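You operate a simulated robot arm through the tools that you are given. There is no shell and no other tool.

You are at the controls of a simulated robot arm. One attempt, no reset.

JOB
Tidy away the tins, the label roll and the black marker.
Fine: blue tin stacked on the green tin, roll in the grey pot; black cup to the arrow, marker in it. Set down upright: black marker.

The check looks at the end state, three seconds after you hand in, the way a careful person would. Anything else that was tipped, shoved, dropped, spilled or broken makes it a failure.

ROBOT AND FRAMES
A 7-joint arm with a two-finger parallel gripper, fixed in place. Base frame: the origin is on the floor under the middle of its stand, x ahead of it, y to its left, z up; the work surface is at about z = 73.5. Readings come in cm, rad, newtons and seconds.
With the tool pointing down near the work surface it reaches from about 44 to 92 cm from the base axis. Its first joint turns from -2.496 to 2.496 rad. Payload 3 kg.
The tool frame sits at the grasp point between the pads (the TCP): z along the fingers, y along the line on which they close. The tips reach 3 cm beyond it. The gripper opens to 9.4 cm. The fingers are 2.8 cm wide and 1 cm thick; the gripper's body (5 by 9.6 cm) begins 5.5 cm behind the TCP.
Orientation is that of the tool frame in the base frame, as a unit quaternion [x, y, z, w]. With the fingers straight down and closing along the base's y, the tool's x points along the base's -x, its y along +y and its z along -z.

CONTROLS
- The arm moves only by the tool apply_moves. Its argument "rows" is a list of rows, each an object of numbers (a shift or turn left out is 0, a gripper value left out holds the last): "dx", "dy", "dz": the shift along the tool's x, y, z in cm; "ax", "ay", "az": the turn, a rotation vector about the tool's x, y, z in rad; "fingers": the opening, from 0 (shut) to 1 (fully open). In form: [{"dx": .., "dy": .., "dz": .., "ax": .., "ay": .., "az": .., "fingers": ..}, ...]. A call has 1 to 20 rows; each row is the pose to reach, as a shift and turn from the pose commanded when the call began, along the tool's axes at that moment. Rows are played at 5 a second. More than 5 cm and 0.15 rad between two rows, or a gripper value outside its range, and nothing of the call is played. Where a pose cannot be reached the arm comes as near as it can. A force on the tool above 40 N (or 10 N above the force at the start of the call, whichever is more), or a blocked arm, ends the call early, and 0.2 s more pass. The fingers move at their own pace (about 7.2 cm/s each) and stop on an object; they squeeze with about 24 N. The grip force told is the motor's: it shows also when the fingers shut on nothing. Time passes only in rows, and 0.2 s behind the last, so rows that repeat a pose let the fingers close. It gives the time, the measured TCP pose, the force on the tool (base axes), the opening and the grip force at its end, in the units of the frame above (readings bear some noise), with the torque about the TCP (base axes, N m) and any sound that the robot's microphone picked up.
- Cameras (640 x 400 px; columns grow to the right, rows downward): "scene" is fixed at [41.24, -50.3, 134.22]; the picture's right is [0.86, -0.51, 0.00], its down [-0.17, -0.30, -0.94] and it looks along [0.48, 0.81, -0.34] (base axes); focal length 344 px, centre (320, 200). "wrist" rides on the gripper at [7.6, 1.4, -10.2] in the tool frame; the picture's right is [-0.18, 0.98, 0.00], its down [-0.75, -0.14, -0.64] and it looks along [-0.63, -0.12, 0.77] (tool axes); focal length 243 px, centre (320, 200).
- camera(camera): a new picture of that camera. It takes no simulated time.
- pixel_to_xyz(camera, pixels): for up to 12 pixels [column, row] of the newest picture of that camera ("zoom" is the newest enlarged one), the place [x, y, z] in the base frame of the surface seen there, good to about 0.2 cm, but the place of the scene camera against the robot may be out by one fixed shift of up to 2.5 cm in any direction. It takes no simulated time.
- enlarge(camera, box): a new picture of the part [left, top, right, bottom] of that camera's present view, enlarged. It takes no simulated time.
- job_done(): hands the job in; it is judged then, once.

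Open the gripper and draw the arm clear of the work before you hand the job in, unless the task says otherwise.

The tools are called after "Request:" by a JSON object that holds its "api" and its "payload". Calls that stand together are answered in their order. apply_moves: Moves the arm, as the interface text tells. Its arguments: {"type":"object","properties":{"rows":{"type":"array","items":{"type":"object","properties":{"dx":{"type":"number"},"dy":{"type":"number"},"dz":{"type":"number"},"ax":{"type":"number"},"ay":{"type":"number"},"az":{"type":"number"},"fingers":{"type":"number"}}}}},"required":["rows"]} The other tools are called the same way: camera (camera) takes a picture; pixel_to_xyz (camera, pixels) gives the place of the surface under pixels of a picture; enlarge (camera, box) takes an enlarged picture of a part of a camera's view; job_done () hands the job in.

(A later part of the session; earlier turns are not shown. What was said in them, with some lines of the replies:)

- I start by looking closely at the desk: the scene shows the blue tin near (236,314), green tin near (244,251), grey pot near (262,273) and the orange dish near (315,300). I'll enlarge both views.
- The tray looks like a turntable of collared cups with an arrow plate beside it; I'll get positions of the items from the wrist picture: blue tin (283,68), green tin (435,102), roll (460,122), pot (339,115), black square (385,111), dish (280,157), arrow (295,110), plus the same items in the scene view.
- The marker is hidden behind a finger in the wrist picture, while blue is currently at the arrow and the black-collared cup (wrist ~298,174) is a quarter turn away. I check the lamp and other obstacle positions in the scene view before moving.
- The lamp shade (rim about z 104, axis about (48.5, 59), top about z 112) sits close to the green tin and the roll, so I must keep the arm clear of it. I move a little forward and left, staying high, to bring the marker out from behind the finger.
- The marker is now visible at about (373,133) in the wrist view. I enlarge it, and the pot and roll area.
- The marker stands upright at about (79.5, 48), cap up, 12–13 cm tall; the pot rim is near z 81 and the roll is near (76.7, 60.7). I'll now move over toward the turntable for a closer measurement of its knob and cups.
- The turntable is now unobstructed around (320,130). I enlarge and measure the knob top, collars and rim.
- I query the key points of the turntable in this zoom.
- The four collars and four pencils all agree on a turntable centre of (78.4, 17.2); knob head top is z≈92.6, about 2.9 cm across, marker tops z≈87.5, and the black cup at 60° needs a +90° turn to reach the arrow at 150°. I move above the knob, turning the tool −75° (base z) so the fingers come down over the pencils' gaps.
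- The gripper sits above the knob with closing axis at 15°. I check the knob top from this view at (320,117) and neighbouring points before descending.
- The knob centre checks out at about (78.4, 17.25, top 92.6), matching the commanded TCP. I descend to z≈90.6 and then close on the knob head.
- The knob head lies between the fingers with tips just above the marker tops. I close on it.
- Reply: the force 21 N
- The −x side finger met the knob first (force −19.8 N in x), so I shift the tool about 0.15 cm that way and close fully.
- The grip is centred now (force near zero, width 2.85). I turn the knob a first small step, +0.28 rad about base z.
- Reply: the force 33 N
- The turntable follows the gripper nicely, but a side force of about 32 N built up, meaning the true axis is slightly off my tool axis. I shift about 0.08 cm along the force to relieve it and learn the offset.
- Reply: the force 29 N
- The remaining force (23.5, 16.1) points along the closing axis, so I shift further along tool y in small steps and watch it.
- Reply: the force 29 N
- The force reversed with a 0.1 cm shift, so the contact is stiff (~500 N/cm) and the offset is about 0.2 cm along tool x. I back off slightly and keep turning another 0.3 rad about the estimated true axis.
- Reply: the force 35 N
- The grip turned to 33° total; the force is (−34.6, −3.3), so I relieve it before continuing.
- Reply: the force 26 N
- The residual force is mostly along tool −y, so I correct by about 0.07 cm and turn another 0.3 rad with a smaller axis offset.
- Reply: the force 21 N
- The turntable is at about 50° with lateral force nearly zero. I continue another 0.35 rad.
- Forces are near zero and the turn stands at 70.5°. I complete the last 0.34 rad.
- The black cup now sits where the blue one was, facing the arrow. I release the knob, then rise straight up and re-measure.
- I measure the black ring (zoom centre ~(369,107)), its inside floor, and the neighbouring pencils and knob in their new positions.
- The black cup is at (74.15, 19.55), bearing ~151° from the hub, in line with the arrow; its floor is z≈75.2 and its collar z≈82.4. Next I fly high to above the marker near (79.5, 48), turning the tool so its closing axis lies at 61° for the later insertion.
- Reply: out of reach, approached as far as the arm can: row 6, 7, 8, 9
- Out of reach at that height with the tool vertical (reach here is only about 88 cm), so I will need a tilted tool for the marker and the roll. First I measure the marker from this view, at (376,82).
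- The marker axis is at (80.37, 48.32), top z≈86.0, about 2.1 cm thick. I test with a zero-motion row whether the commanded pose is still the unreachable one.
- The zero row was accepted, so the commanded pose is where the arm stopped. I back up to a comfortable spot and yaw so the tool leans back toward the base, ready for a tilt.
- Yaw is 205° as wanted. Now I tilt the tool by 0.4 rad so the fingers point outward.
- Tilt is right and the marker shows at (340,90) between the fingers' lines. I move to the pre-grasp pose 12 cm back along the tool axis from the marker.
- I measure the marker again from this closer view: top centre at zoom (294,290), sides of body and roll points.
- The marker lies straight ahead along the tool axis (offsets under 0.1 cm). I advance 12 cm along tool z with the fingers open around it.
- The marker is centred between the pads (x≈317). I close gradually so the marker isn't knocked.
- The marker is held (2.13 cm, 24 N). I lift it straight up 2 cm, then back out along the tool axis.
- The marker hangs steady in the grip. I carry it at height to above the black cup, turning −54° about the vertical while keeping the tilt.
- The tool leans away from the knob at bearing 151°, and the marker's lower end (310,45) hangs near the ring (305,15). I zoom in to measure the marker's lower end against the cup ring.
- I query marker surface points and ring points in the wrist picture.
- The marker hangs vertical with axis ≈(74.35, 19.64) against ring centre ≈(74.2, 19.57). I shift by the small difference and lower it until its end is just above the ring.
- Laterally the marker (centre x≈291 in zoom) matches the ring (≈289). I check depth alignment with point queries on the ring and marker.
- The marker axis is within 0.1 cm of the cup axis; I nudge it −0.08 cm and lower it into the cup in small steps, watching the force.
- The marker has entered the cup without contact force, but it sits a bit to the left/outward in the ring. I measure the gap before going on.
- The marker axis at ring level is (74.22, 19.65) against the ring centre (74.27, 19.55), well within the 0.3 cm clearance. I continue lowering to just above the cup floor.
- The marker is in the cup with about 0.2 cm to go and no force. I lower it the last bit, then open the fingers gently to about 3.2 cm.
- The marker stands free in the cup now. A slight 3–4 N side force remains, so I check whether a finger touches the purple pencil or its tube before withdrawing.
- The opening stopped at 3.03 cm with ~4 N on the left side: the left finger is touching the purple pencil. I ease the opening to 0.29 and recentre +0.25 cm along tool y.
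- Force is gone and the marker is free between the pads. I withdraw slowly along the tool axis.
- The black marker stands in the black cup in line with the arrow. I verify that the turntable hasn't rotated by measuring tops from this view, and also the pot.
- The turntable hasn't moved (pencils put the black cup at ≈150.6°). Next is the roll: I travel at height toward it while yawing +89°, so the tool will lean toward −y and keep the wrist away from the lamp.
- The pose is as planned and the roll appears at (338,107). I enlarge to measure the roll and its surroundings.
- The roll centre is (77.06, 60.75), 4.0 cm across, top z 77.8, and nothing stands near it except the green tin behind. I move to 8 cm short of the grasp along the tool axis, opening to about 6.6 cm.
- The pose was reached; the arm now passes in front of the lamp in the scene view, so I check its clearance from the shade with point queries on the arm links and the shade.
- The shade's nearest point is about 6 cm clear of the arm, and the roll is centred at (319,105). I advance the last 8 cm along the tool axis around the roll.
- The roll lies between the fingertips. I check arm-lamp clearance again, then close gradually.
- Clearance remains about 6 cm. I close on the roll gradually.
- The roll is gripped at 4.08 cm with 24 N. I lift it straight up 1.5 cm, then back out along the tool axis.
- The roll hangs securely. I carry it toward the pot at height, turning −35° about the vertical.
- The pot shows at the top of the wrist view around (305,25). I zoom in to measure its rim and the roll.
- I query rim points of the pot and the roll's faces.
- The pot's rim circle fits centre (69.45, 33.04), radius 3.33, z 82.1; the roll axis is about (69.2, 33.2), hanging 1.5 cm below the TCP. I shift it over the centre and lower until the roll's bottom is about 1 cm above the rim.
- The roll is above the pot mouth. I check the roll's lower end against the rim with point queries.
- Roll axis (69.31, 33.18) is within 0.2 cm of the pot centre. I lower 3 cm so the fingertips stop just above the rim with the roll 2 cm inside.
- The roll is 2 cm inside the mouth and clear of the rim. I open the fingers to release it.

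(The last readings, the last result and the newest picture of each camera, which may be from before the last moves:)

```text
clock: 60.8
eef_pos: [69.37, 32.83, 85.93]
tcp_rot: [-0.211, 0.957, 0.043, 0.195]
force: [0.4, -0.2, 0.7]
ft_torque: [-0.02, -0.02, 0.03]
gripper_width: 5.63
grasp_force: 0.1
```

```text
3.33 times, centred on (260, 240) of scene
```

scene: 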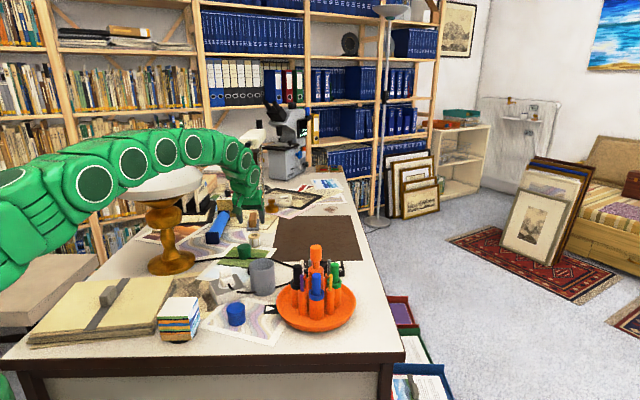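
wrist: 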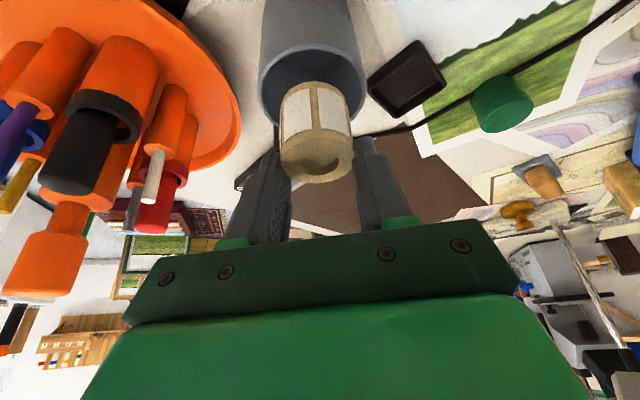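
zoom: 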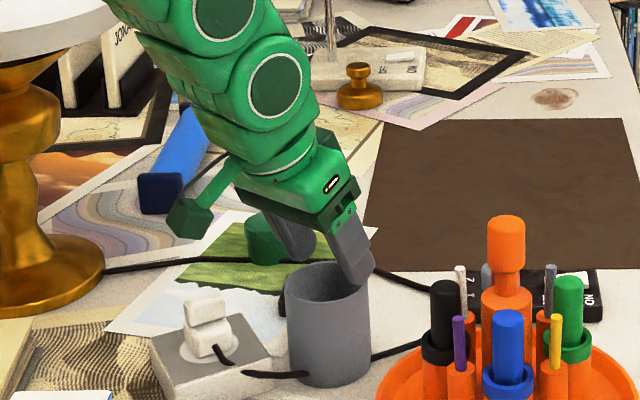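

The roll dropped upright into the pot and the pot did not move. I withdraw along the tool axis.

Request:
{"api": "apply_moves", "payload": {"rows": [{"dz": -1}, {"dz": -3}, {"dz": -6}, {"dz": -9}, {"dz": -12}, {"dz": -12}]}}

Request:
{"api": "camera", "payload": {"camera": "wrist"}}

Request:
{"api": "pixel_to_xyz", "payload": {"camera": "scene", "pixels": [[180, 303], [198, 300], [180, 335], [160, 310], [228, 282], [236, 308], [225, 312], [247, 312], [236, 325], [217, 291], [250, 296], [229, 280]]}}

```text
clock: 62.2
eef_pos: [65.2, 30.54, 96.95]
tcp_rot: [-0.212, 0.957, 0.043, 0.194]
force: [0.9, 0.4, 0.1]
ft_torque: [0.01, -0.06, -0.01]
gripper_width: 5.64
grasp_force: 0.0
```

```text
taken
```

wrist: 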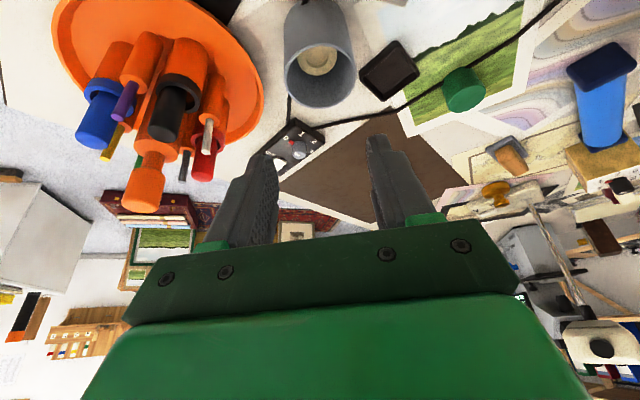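

```text
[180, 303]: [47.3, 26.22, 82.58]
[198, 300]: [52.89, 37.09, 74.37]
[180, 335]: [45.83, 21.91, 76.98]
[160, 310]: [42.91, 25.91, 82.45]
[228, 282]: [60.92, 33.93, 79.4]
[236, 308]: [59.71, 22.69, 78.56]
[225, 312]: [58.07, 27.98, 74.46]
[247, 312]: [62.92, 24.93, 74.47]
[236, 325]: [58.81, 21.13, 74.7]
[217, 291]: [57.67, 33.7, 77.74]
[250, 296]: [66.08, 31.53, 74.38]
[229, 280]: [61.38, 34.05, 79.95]
```

The roll lies in the pot. Next the blue tin: I'll use the same tilt with bearing 240° (keeps the camera clear of the note cube near (46,25) and keeps the arm off the lamp at the green tin), moving above and behind the blue tin.

Request:
{"api": "apply_moves", "payload": {"rows": [{"dx": 2.465, "dy": -1.06, "dz": 0.026, "ax": -0.0397, "az": -0.0938, "fingers": 0.75}, {"dx": 4.93, "dy": -2.12, "dz": 0.052, "ax": -0.0793, "az": -0.1877}, {"dx": 7.395, "dy": -3.18, "dz": 0.079, "ax": -0.119, "az": -0.2815}, {"dx": 9.86, "dy": -4.24, "dz": 0.105, "ax": -0.1587, "az": -0.3753}, {"dx": 12.325, "dy": -5.3, "dz": 0.131, "ax": -0.1983, "az": -0.4692}, {"dx": 14.79, "dy": -6.36, "dz": 0.157, "ax": -0.238, "az": -0.563}, {"dx": 14.79, "dy": -6.36, "dz": 0.157, "ax": -0.238, "az": -0.563}]}}

Request:
{"api": "camera", "payload": {"camera": "wrist"}}

Request:
{"api": "camera", "payload": {"camera": "scene"}}

```text
clock: 63.8
eef_pos: [55.45, 19.51, 91.04]
tcp_rot: [-0.491, 0.848, 0.099, 0.172]
force: [0.3, 0.6, 0.2]
ft_torque: [0.0, 0.0, -0.01]
gripper_width: 7.04
grasp_force: 0.0
```

```text
taken
```

wrist: 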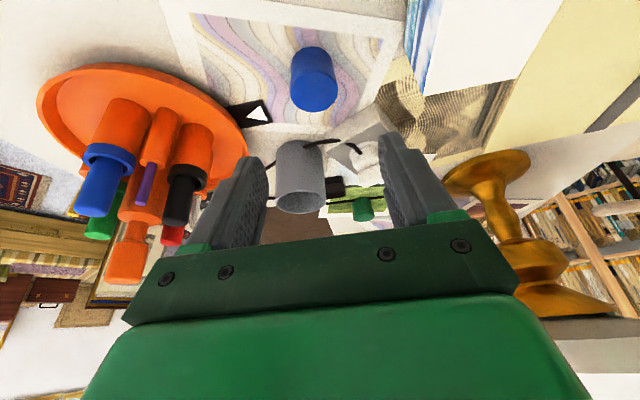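

```text
taken
```

scene: 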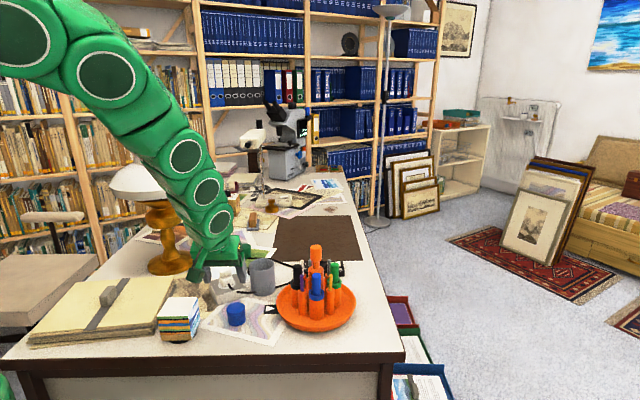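

The blue tin is at (313,80) in the wrist view, well ahead of the fingers. I zoom in to measure it.

Request:
{"api": "enlarge", "payload": {"camera": "wrist", "box": [270, 30, 360, 130]}}

```text
4.00 times, centred on (315, 80) of wrist
```

zoom: 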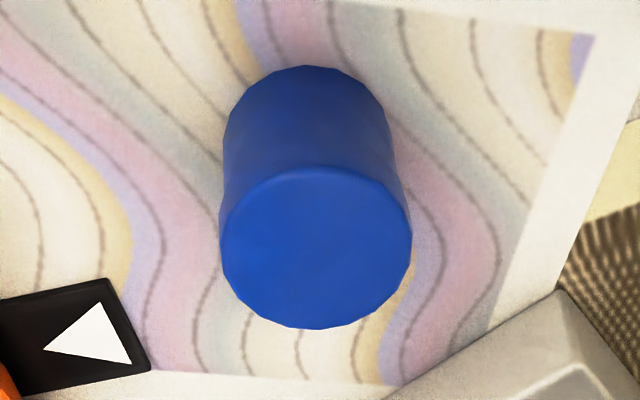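

Request:
{"api": "pixel_to_xyz", "payload": {"camera": "zoom", "pixels": [[224, 240], [407, 240], [316, 172], [316, 323], [245, 195], [390, 200], [250, 300], [380, 300], [316, 248], [310, 80], [312, 120], [230, 130]]}}

```text
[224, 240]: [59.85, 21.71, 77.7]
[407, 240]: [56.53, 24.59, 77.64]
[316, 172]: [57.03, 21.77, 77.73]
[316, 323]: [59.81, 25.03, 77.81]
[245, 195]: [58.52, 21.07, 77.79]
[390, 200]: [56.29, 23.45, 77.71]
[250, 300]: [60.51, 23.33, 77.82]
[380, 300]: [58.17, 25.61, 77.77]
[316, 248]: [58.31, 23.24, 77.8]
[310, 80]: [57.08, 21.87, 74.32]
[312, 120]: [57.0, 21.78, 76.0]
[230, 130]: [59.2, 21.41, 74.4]
```

Blue tin centre is (58.35, 23.35), 4.45 cm across, top z 77.8. I move to 6 cm short of the grasp along the tool axis.

Request:
{"api": "apply_moves", "payload": {"rows": [{"dx": 0.19, "dy": -0.16, "dz": 2.6}, {"dx": 0.38, "dy": -0.33, "dz": 5.2}, {"dx": 0.57, "dy": -0.49, "dz": 7.79}, {"dx": 0.57, "dy": -0.49, "dz": 7.79}]}}

Request:
{"api": "camera", "payload": {"camera": "wrist"}}

Request:
{"api": "apply_moves", "payload": {"rows": [{"dx": 0}]}}

```text
clock: 64.8
eef_pos: [56.98, 21.34, 83.56]
tcp_rot: [-0.49, 0.849, 0.1, 0.172]
force: [0.6, 0.6, -0.1]
ft_torque: [0.03, 0.0, 0.04]
gripper_width: 7.03
grasp_force: 0.2
```

```text
taken
```

wrist: 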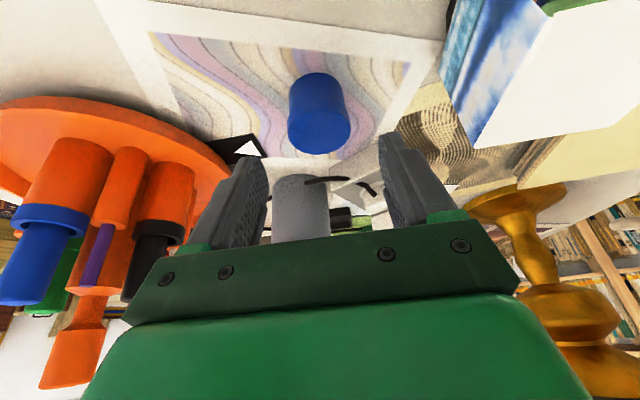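

```text
clock: 65.2
eef_pos: [57.02, 21.35, 83.54]
tcp_rot: [-0.49, 0.849, 0.1, 0.173]
force: [0.1, 0.1, -0.1]
ft_torque: [-0.01, 0.01, -0.04]
gripper_width: 7.05
grasp_force: 0.1
```

The tin is centred (x≈319) between the fingers. I advance the last 6 cm.

Request:
{"api": "apply_moves", "payload": {"rows": [{"dx": -0.05, "dy": -0.1, "dz": 1.5}, {"dx": -0.05, "dy": -0.1, "dz": 3}, {"dx": -0.05, "dy": -0.1, "dz": 4.5}, {"dx": -0.05, "dy": -0.1, "dz": 5.6}, {"dx": -0.05, "dy": -0.1, "dz": 6.0}, {"dx": -0.05, "dy": -0.1, "dz": 6.0}]}}

Request:
{"api": "camera", "payload": {"camera": "wrist"}}

Request:
{"api": "enlarge", "payload": {"camera": "scene", "box": [150, 220, 290, 350]}}

```text
clock: 66.6
eef_pos: [58.49, 23.35, 78.18]
tcp_rot: [-0.489, 0.849, 0.099, 0.173]
force: [-0.6, 0.0, 0.7]
ft_torque: [0.01, -0.02, -0.03]
gripper_width: 7.01
grasp_force: 0.1
```

```text
taken
```

wrist: 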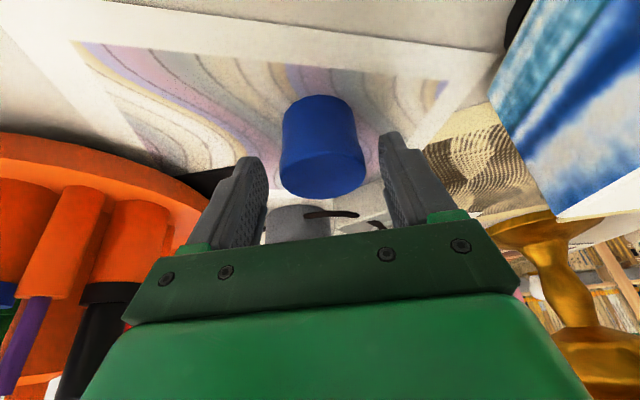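

```text
3.08 times, centred on (220, 285) of scene
```

zoom: 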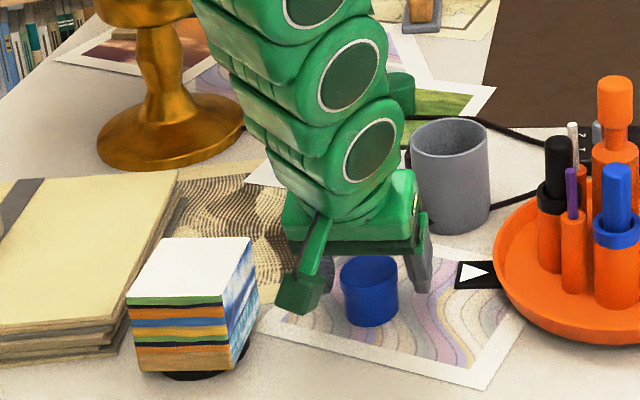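

The tin sits centred between the pads. I close gradually.

Request:
{"api": "apply_moves", "payload": {"rows": [{"fingers": 0.66}, {"fingers": 0.6}, {"fingers": 0.56}, {"fingers": 0.53}, {"fingers": 0.515}, {"fingers": 0.505}, {"fingers": 0.495}, {"fingers": 0.485}, {"fingers": 0.475}, {"fingers": 0.465}, {"fingers": 0.455}, {"fingers": 0.35}, {"fingers": 0.1}, {"fingers": 0.0}]}}

Request:
{"api": "camera", "payload": {"camera": "wrist"}}

```text
clock: 69.6
eef_pos: [58.59, 23.39, 78.03]
tcp_rot: [-0.49, 0.849, 0.1, 0.173]
force: [1.4, -0.6, 0.5]
ft_torque: [0.03, -0.01, -0.01]
gripper_width: 4.56
grasp_force: 24.1
```

```text
taken
```

wrist: 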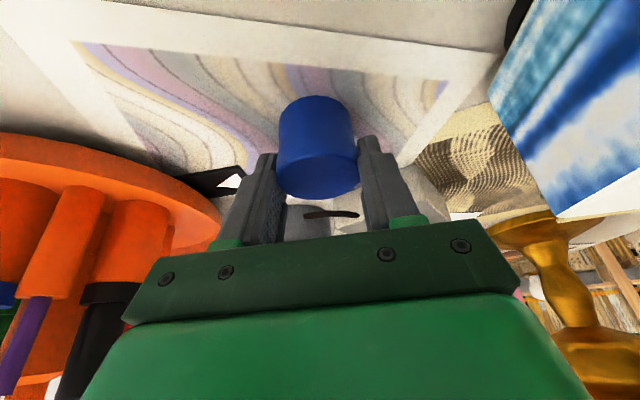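

The blue tin is gripped at 4.56 cm. I lift it straight up 16 cm.

Request:
{"api": "apply_moves", "payload": {"rows": [{"dx": -0.19, "dz": -0.46}, {"dx": -0.58, "dz": -1.38}, {"dx": -1.56, "dz": -3.68}, {"dx": -3.11, "dz": -7.37}, {"dx": -4.67, "dz": -11.05}, {"dx": -6.22, "dz": -14.74}, {"dx": -6.22, "dz": -14.74}]}}

Request:
{"api": "camera", "payload": {"camera": "wrist"}}

Request:
{"api": "camera", "payload": {"camera": "scene"}}

```text
clock: 71.2
eef_pos: [58.59, 23.3, 94.23]
tcp_rot: [-0.49, 0.849, 0.099, 0.173]
force: [-0.6, -0.3, 0.2]
ft_torque: [0.01, -0.03, 0.03]
gripper_width: 4.54
grasp_force: 24.2
```

```text
taken
```

wrist: 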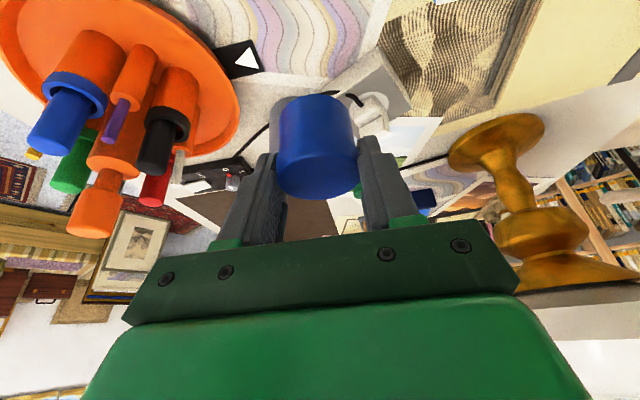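

```text
taken
```

scene: 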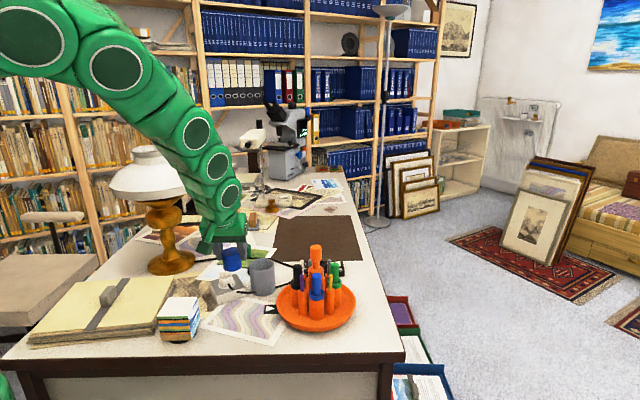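

The blue tin is level in the grip. I carry it toward the green tin, stopping short and high to measure the green tin.

Request:
{"api": "apply_moves", "payload": {"rows": [{"dx": -3.296, "dy": 0.619, "dz": 1.113}, {"dx": -6.591, "dy": 1.237, "dz": 2.226}, {"dx": -9.887, "dy": 1.856, "dz": 3.339}, {"dx": -13.183, "dy": 2.474, "dz": 4.451}, {"dx": -16.479, "dy": 3.093, "dz": 5.564}, {"dx": -19.774, "dy": 3.711, "dz": 6.677}, {"dx": -23.07, "dy": 4.33, "dz": 7.79}, {"dx": -23.07, "dy": 4.33, "dz": 7.79}]}}

Request:
{"api": "camera", "payload": {"camera": "wrist"}}

Request:
{"api": "enlarge", "payload": {"camera": "wrist", "box": [280, 10, 400, 120]}}

```text
clock: 73.0
eef_pos: [66.92, 46.62, 96.05]
tcp_rot: [-0.49, 0.849, 0.099, 0.172]
force: [-0.5, 0.1, -0.7]
ft_torque: [-0.03, -0.02, 0.01]
gripper_width: 4.56
grasp_force: 24.2
```

```text
taken
```

wrist: 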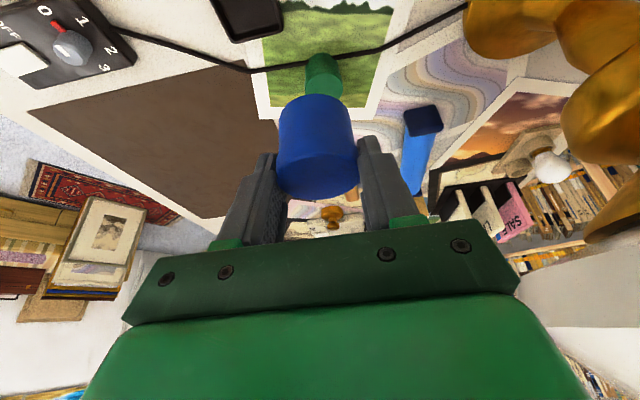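

```text
3.64 times, centred on (340, 65) of wrist
```

zoom: 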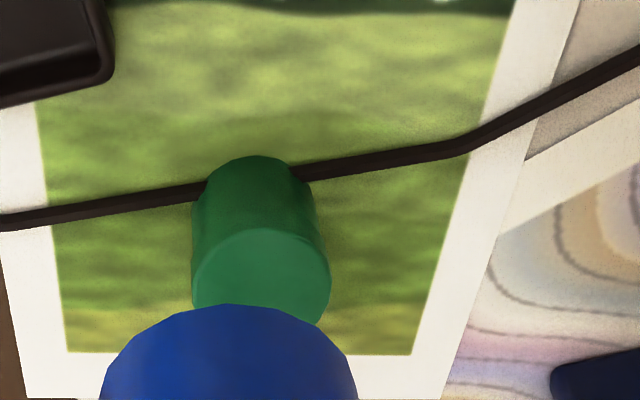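

The green tin's top is partly hidden by the held tin; I query its visible rim points and also points on the blue tin.

Request:
{"api": "pixel_to_xyz", "payload": {"camera": "zoom", "pixels": [[195, 285], [327, 275], [260, 231], [215, 245], [310, 245], [318, 315], [200, 305], [262, 270], [255, 165], [205, 220], [322, 225], [230, 310]]}}

Request:
{"api": "pixel_to_xyz", "payload": {"camera": "wrist", "pixels": [[318, 100], [318, 130], [318, 160], [285, 150], [350, 150], [318, 190], [300, 180], [340, 180]]}}

```text
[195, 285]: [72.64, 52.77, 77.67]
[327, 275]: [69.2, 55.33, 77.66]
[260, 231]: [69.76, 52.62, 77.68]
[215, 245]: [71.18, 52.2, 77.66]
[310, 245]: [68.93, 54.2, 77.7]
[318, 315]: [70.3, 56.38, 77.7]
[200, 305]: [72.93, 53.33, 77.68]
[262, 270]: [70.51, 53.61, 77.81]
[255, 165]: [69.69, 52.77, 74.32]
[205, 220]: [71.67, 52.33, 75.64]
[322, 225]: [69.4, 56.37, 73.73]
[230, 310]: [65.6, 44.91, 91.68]
```

```text
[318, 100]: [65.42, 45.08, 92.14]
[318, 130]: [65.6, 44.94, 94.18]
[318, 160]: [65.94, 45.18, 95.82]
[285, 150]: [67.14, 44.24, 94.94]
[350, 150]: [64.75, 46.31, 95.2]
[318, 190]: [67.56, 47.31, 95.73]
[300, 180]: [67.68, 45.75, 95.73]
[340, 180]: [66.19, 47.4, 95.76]
```

The green tin's rim fits a centre near (71.08, 54.35). To confirm without occlusion I sidestep 5 cm away from the lamp for a clear view.

Request:
{"api": "apply_moves", "payload": {"rows": [{"dy": -2.5}, {"dy": -5}, {"dy": -5}]}}

Request:
{"api": "camera", "payload": {"camera": "wrist"}}

Request:
{"api": "enlarge", "payload": {"camera": "wrist", "box": [360, 30, 450, 110]}}

```text
clock: 73.8
eef_pos: [71.17, 43.88, 96.0]
tcp_rot: [-0.49, 0.849, 0.1, 0.172]
force: [-0.4, 0.6, -1.6]
ft_torque: [-0.03, -0.01, 0.01]
gripper_width: 4.58
grasp_force: 23.9
```

```text
taken
```

wrist: 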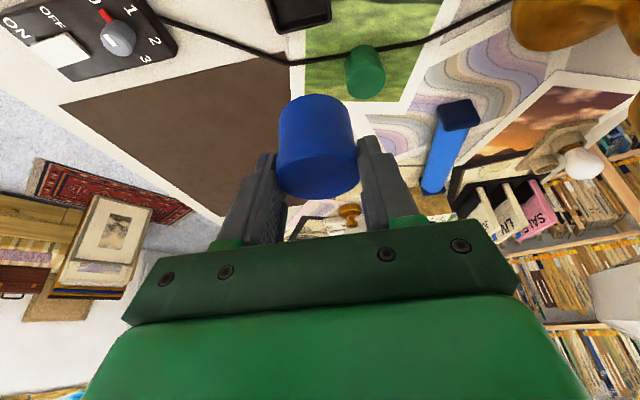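

```text
5.00 times, centred on (405, 70) of wrist
```

zoom: 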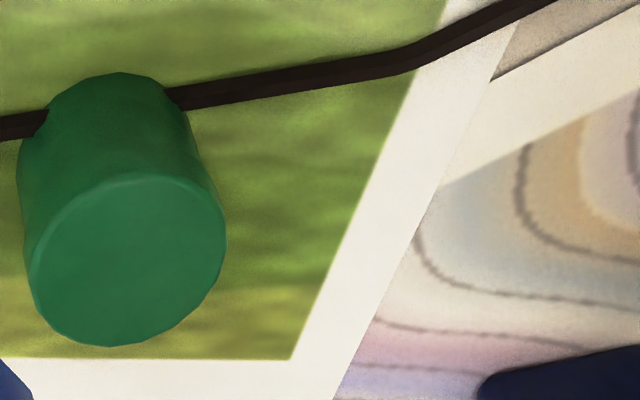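

The green tin is now fully visible. I query opposite points on its top rim.

Request:
{"api": "pixel_to_xyz", "payload": {"camera": "zoom", "pixels": [[31, 260], [221, 240], [126, 178], [120, 340], [55, 205], [200, 200], [50, 320], [195, 310], [126, 258], [215, 270]]}}

Request:
{"api": "pixel_to_xyz", "payload": {"camera": "wrist", "pixels": [[316, 105], [318, 130], [318, 150], [282, 150], [354, 145], [277, 170], [357, 165], [320, 198], [295, 192], [345, 190]]}}

```text
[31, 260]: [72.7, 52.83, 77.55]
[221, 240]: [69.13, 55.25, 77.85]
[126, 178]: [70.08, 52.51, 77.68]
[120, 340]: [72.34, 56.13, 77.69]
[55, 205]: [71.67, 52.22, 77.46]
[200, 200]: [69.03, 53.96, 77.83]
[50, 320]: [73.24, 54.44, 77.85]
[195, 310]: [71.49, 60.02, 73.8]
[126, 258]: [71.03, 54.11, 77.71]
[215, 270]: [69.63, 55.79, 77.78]
```

```text
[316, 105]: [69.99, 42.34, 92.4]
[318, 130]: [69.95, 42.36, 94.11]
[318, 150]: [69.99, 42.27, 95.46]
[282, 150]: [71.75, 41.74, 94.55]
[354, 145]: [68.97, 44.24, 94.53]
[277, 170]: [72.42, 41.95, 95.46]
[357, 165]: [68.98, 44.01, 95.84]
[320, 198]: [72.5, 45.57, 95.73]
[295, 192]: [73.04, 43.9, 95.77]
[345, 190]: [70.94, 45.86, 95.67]
```

Green tin centre confirmed at (71.08, 54.33), top z 77.75; the blue tin's bottom hangs 4.45 cm below the TCP. I move above the green tin, keeping about 9 cm of height.

Request:
{"api": "apply_moves", "payload": {"rows": [{"dx": -1.525, "dy": 1.318, "dz": 2.0}, {"dx": -3.05, "dy": 2.635, "dz": 4.0}, {"dx": -4.575, "dy": 3.953, "dz": 6.0}, {"dx": -6.1, "dy": 5.27, "dz": 8.0}, {"dx": -6.1, "dy": 5.27, "dz": 8.0}]}}

Request:
{"api": "camera", "payload": {"camera": "wrist"}}

Request:
{"api": "camera", "payload": {"camera": "scene"}}

Request:
{"api": "enlarge", "payload": {"camera": "scene", "box": [130, 130, 290, 290]}}

```text
clock: 75.0
eef_pos: [71.09, 54.38, 91.07]
tcp_rot: [-0.49, 0.849, 0.099, 0.172]
force: [1.0, 0.1, -0.8]
ft_torque: [0.02, 0.01, 0.01]
gripper_width: 4.58
grasp_force: 24.0
```

```text
taken
```

wrist: 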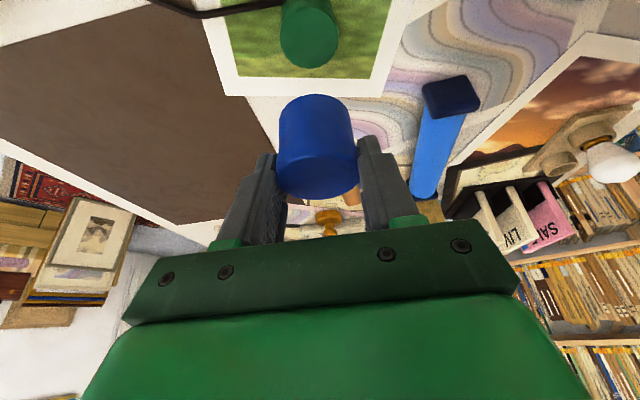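

```text
taken
```

scene: 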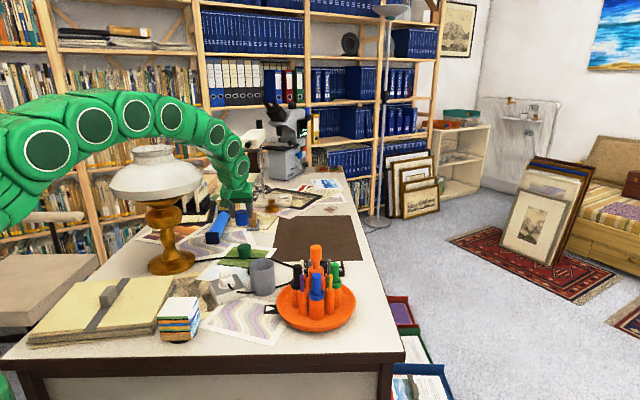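

```text
2.50 times, centred on (210, 210) of scene
```

zoom: 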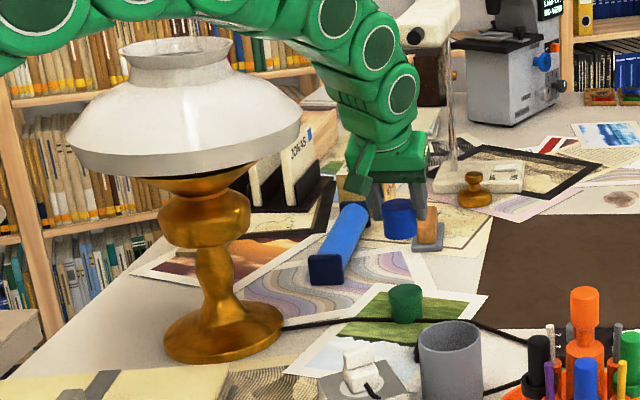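

The arm is well above the lamp shade. I query the blue tin's curved surface at several columns to find its axis relative to the green tin.

Request:
{"api": "pixel_to_xyz", "payload": {"camera": "wrist", "pixels": [[290, 135], [300, 135], [310, 135], [320, 135], [330, 135], [340, 135], [346, 135], [295, 120], [335, 120], [309, 35], [285, 40], [333, 38]]}}

```text
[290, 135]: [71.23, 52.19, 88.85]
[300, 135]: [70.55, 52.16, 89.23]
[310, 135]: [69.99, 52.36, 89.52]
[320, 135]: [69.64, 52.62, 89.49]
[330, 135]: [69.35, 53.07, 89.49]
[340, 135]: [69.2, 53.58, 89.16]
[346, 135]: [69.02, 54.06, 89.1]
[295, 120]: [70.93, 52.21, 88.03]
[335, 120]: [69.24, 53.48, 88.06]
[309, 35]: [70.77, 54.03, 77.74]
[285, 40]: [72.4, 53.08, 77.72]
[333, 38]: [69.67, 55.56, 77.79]
```

The blue tin's axis is (71.23, 54.34) against green (71.08, 54.33). I shift 0.12 cm and descend vertically to about 0.6 cm above contact.

Request:
{"api": "apply_moves", "payload": {"rows": [{"dx": 0.055, "dy": 0.1, "dz": -0.02}, {"dx": 0.83, "dy": 0.1, "dz": 1.82}, {"dx": 1.61, "dy": 0.1, "dz": 3.66}, {"dx": 2.39, "dy": 0.1, "dz": 5.5}, {"dx": 2.97, "dy": 0.1, "dz": 6.89}, {"dx": 3.24, "dy": 0.1, "dz": 7.53}, {"dx": 3.24, "dy": 0.1, "dz": 7.53}]}}

Request:
{"api": "camera", "payload": {"camera": "wrist"}}

Request:
{"api": "enlarge", "payload": {"camera": "scene", "box": [190, 190, 300, 290]}}

Request:
{"api": "enlarge", "payload": {"camera": "wrist", "box": [240, 40, 400, 210]}}

```text
clock: 76.6
eef_pos: [70.88, 54.15, 82.87]
tcp_rot: [-0.49, 0.849, 0.099, 0.172]
force: [-0.6, 0.9, -0.2]
ft_torque: [-0.03, 0.02, -0.02]
gripper_width: 4.57
grasp_force: 24.1
```

```text
taken
```

wrist: 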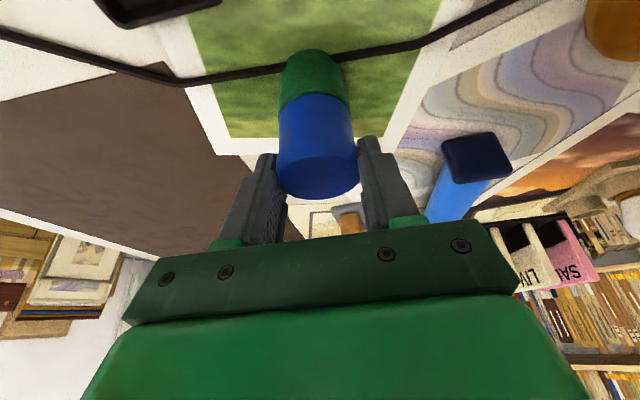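

```text
4.00 times, centred on (245, 240) of scene
```

zoom: 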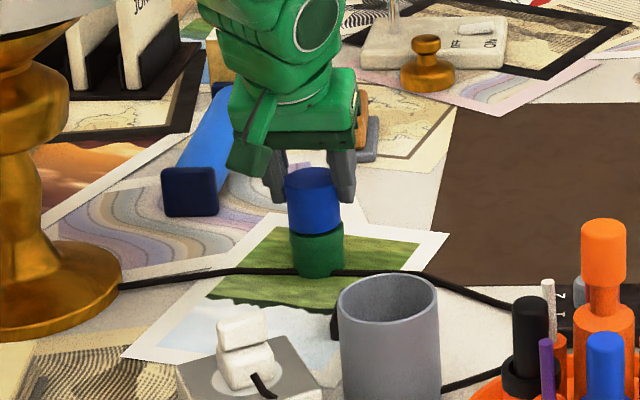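

```text
2.35 times, centred on (320, 125) of wrist
```

zoom: 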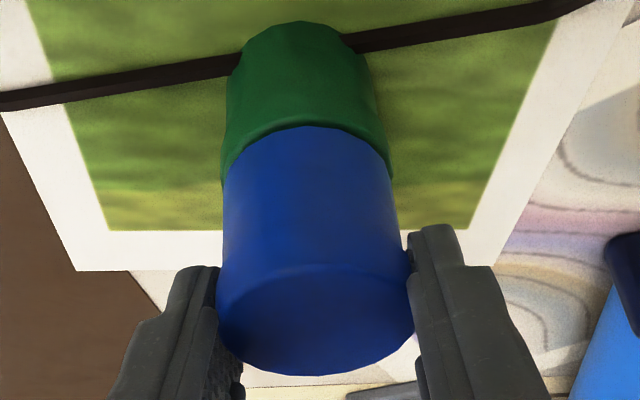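

Blue sits almost on green. I compare both tins' front surfaces in this view before the final lowering.

Request:
{"api": "pixel_to_xyz", "payload": {"camera": "zoom", "pixels": [[250, 200], [280, 200], [310, 200], [340, 200], [370, 200], [250, 90], [275, 85], [300, 80], [325, 80], [350, 85], [300, 132], [305, 120]]}}

```text
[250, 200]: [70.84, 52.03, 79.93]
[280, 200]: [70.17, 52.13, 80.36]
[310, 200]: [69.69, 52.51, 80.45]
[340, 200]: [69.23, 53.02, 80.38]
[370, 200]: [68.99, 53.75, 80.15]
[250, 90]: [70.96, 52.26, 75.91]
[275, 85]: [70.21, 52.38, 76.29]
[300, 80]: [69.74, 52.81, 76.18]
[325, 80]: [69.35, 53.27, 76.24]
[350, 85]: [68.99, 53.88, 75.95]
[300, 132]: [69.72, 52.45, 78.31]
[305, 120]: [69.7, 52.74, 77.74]
```

Blue (71.15, 54.25) versus green about (71.13, 54.4): I nudge +0.1 cm in y and lower by about 0.5 cm, watching the force.

Request:
{"api": "apply_moves", "payload": {"rows": [{"dx": -0.08, "dy": 0.05, "dz": 0.034}, {"dx": 0.017, "dy": 0.05, "dz": 0.264}, {"dx": 0.115, "dy": 0.05, "dz": 0.495}, {"dx": 0.115, "dy": 0.05, "dz": 0.495}]}}

Request:
{"api": "enlarge", "payload": {"camera": "scene", "box": [215, 210, 275, 270]}}

Request:
{"api": "enlarge", "payload": {"camera": "wrist", "box": [260, 30, 370, 140]}}

```text
clock: 77.6
eef_pos: [70.97, 54.27, 82.32]
tcp_rot: [-0.49, 0.849, 0.099, 0.173]
force: [-2.7, -1.0, 11.2]
ft_torque: [-0.01, 0.14, -0.02]
gripper_width: 4.53
grasp_force: 24.0
```

```text
6.67 times, centred on (245, 240) of scene
```

zoom: 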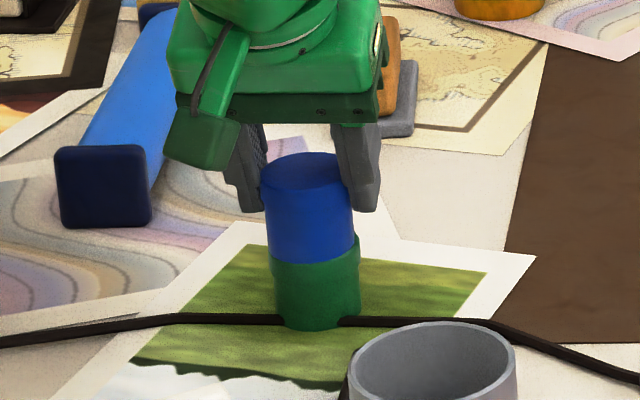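

```text
3.64 times, centred on (315, 85) of wrist
```

zoom: 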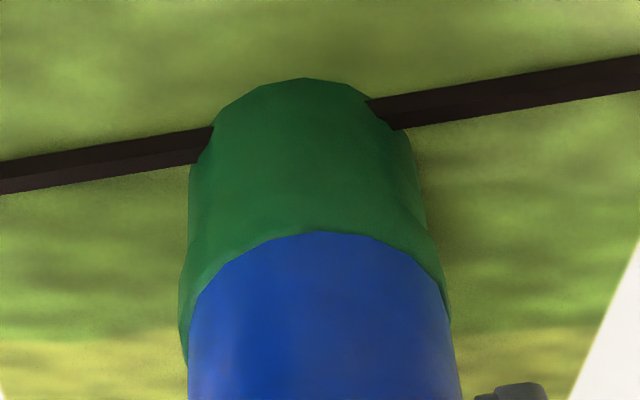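

Contact: 11 N upward. Both views show blue about 0.17 cm off toward +tool-y, so I lift 0.2 cm, shift −0.17 cm and set down again lightly.

Request:
{"api": "apply_moves", "payload": {"rows": [{"dx": -0.078, "dz": -0.184}, {"dx": -0.078, "dz": -0.184, "dy": -0.09}, {"dx": -0.078, "dz": -0.184, "dy": -0.17}, {"dx": -0.04, "dz": -0.09, "dy": -0.17}, {"dx": -0.02, "dz": -0.046, "dy": -0.17}, {"dx": -0.02, "dz": -0.046, "dy": -0.17}]}}

Request:
{"api": "enlarge", "payload": {"camera": "scene", "box": [215, 210, 275, 270]}}

Request:
{"api": "enlarge", "payload": {"camera": "wrist", "box": [260, 30, 370, 140]}}

```text
clock: 79.0
eef_pos: [71.05, 54.27, 82.39]
tcp_rot: [-0.491, 0.848, 0.099, 0.172]
force: [0.2, 0.4, 2.4]
ft_torque: [0.05, 0.0, 0.01]
gripper_width: 4.56
grasp_force: 24.2
```

```text
6.67 times, centred on (245, 240) of scene
```

zoom: 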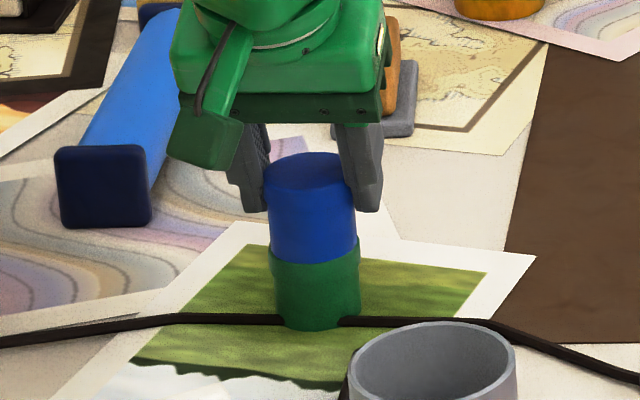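

```text
3.64 times, centred on (315, 85) of wrist
```

zoom: 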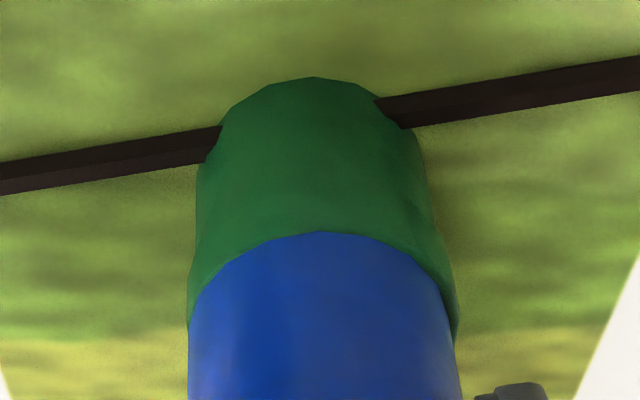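

The tins are aligned now and blue rests with 2.4 N. I open the fingers gradually.

Request:
{"api": "apply_moves", "payload": {"rows": [{"fingers": 0.488}, {"fingers": 0.495}, {"fingers": 0.505}, {"fingers": 0.52}, {"fingers": 0.54}, {"fingers": 0.57}, {"fingers": 0.61}, {"fingers": 0.65}, {"fingers": 0.65}]}}

Request:
{"api": "enlarge", "payload": {"camera": "scene", "box": [215, 210, 275, 270]}}

Request:
{"api": "camera", "payload": {"camera": "wrist"}}

```text
clock: 81.0
eef_pos: [70.97, 54.4, 82.32]
tcp_rot: [-0.49, 0.849, 0.099, 0.172]
force: [-1.0, -0.7, 1.4]
ft_torque: [0.0, 0.0, -0.01]
gripper_width: 6.1
grasp_force: 0.1
```

```text
6.67 times, centred on (245, 240) of scene
```

zoom: 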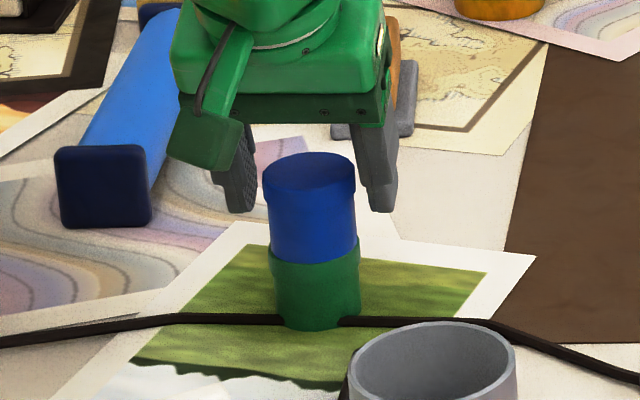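

```text
taken
```

wrist: 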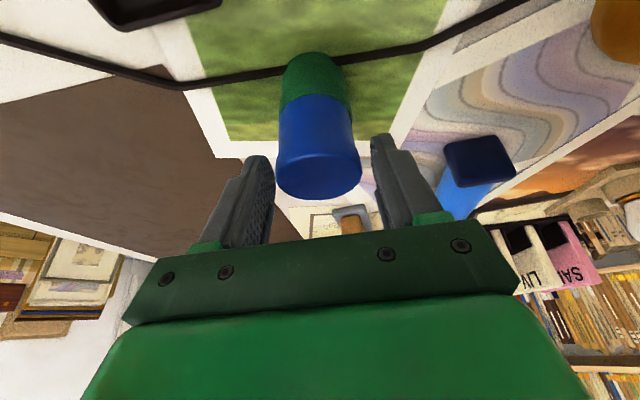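

The stack stands on its own. I open a bit more and withdraw along the tool axis.

Request:
{"api": "apply_moves", "payload": {"rows": [{"fingers": 0.75}, {"fingers": 0.75}, {"dz": -1.0}, {"dz": -2.5}, {"dz": -4.5}, {"dz": -7}, {"dz": -10}, {"dz": -13}, {"dz": -16}, {"dz": -16}]}}

Request:
{"api": "camera", "payload": {"camera": "wrist"}}

Request:
{"api": "camera", "payload": {"camera": "scene"}}

```text
clock: 83.2
eef_pos: [68.03, 48.93, 96.92]
tcp_rot: [-0.49, 0.848, 0.099, 0.173]
force: [-0.5, 0.9, 0.3]
ft_torque: [-0.01, -0.02, -0.02]
gripper_width: 7.01
grasp_force: 0.1
```

```text
taken
```

wrist: 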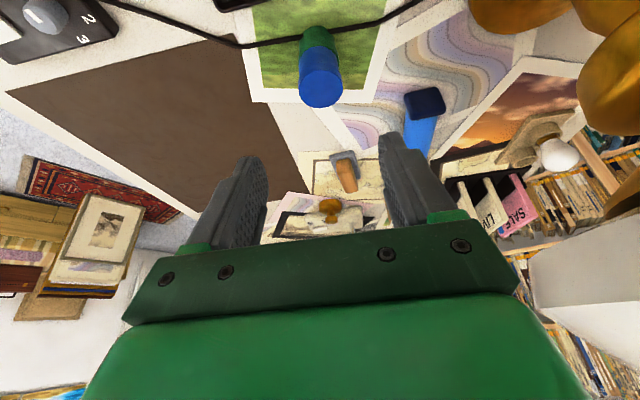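

```text
taken
```

scene: 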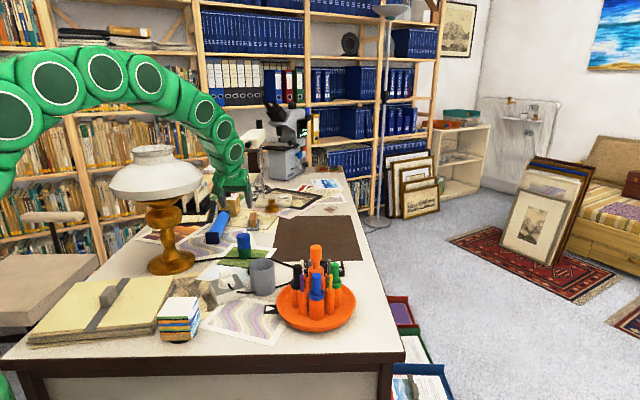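

The blue tin stands on the green one, and the lamp and everything else look unmoved. I draw the arm up and back, clear of the work.

Request:
{"api": "apply_moves", "payload": {"rows": [{"dx": 1.84, "dy": 0.2, "dz": -3.57}, {"dx": 3.68, "dy": 0.4, "dz": -7.14}, {"dx": 5.52, "dy": 0.6, "dz": -10.71}, {"dx": 7.36, "dy": 0.8, "dz": -14.27}, {"dx": 9.2, "dy": 1.0, "dz": -17.84}, {"dx": 11.04, "dy": 1.2, "dz": -21.41}, {"dx": 12.88, "dy": 1.39, "dz": -24.98}, {"dx": 12.88, "dy": 1.39, "dz": -24.98}]}}

Request:
{"api": "camera", "payload": {"camera": "scene"}}

Request:
{"api": "enlarge", "payload": {"camera": "scene", "box": [190, 210, 370, 340]}}

Request:
{"api": "camera", "payload": {"camera": "wrist"}}

```text
clock: 85.0
eef_pos: [55.88, 30.72, 115.08]
tcp_rot: [-0.491, 0.849, 0.099, 0.171]
force: [-0.2, 0.5, 0.1]
ft_torque: [0.01, -0.01, 0.0]
gripper_width: 7.07
grasp_force: 0.1
```

```text
taken
```

scene: 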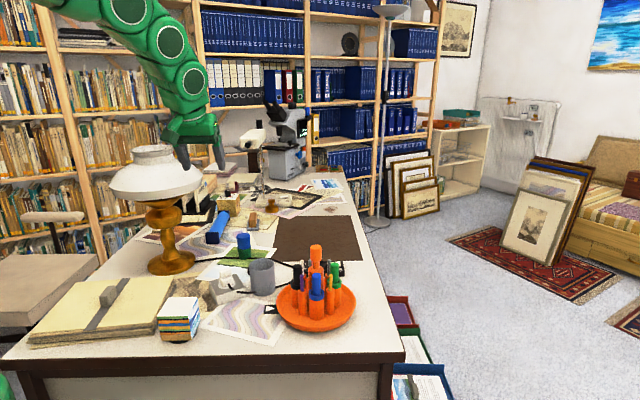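

```text
3.08 times, centred on (280, 275) of scene
```

zoom: 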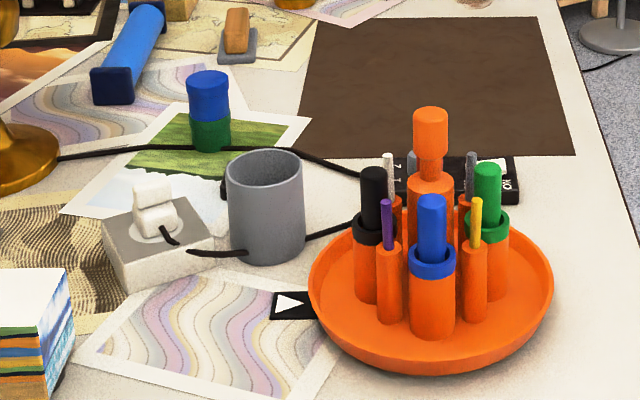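

```text
taken
```

wrist: 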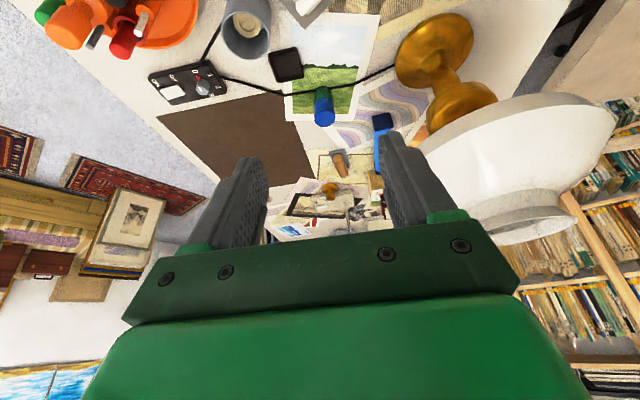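

The final view shows blue on green at (209,110), the roll in the pot, and the marker upright in the black cup facing the arrow. The gripper is open and clear of the work, so I hand the job in.

Request:
{"api": "job_done", "payload": {}}

```text
The job is handed in.
```

The job is handed in, with every part of it done:

- **Tins:** the blue tin is stacked on the green tin, centred by eye to within a millimetre or two.
- **Label roll:** it is in the grey pot. The pot was too narrow to take the fingers as well, so I let the roll fall about 6 cm. It landed upright and the pot did not move.
- **Turntable:** I turned it a quarter turn by its centre knob. The black cup now points at the arrow to within about 2°, roughly as the blue cup did at the start.
- **Black marker:** it stands upright in the black cup with its cap up, fully seated like the other markers. It leans very slightly within the play of the cup.

**Contacts:** While I was releasing the marker, a finger pressed lightly (about 4 N) on the purple pencil. I measured afterwards and neither the pencil nor the turntable had moved. Turning the knob also put side forces of up to about 35 N on the turntable, and I saw no sign that its base shifted.

In the last pictures the lamp, note cube, prints and everything else look unmoved. The gripper is open and the arm is drawn clear.
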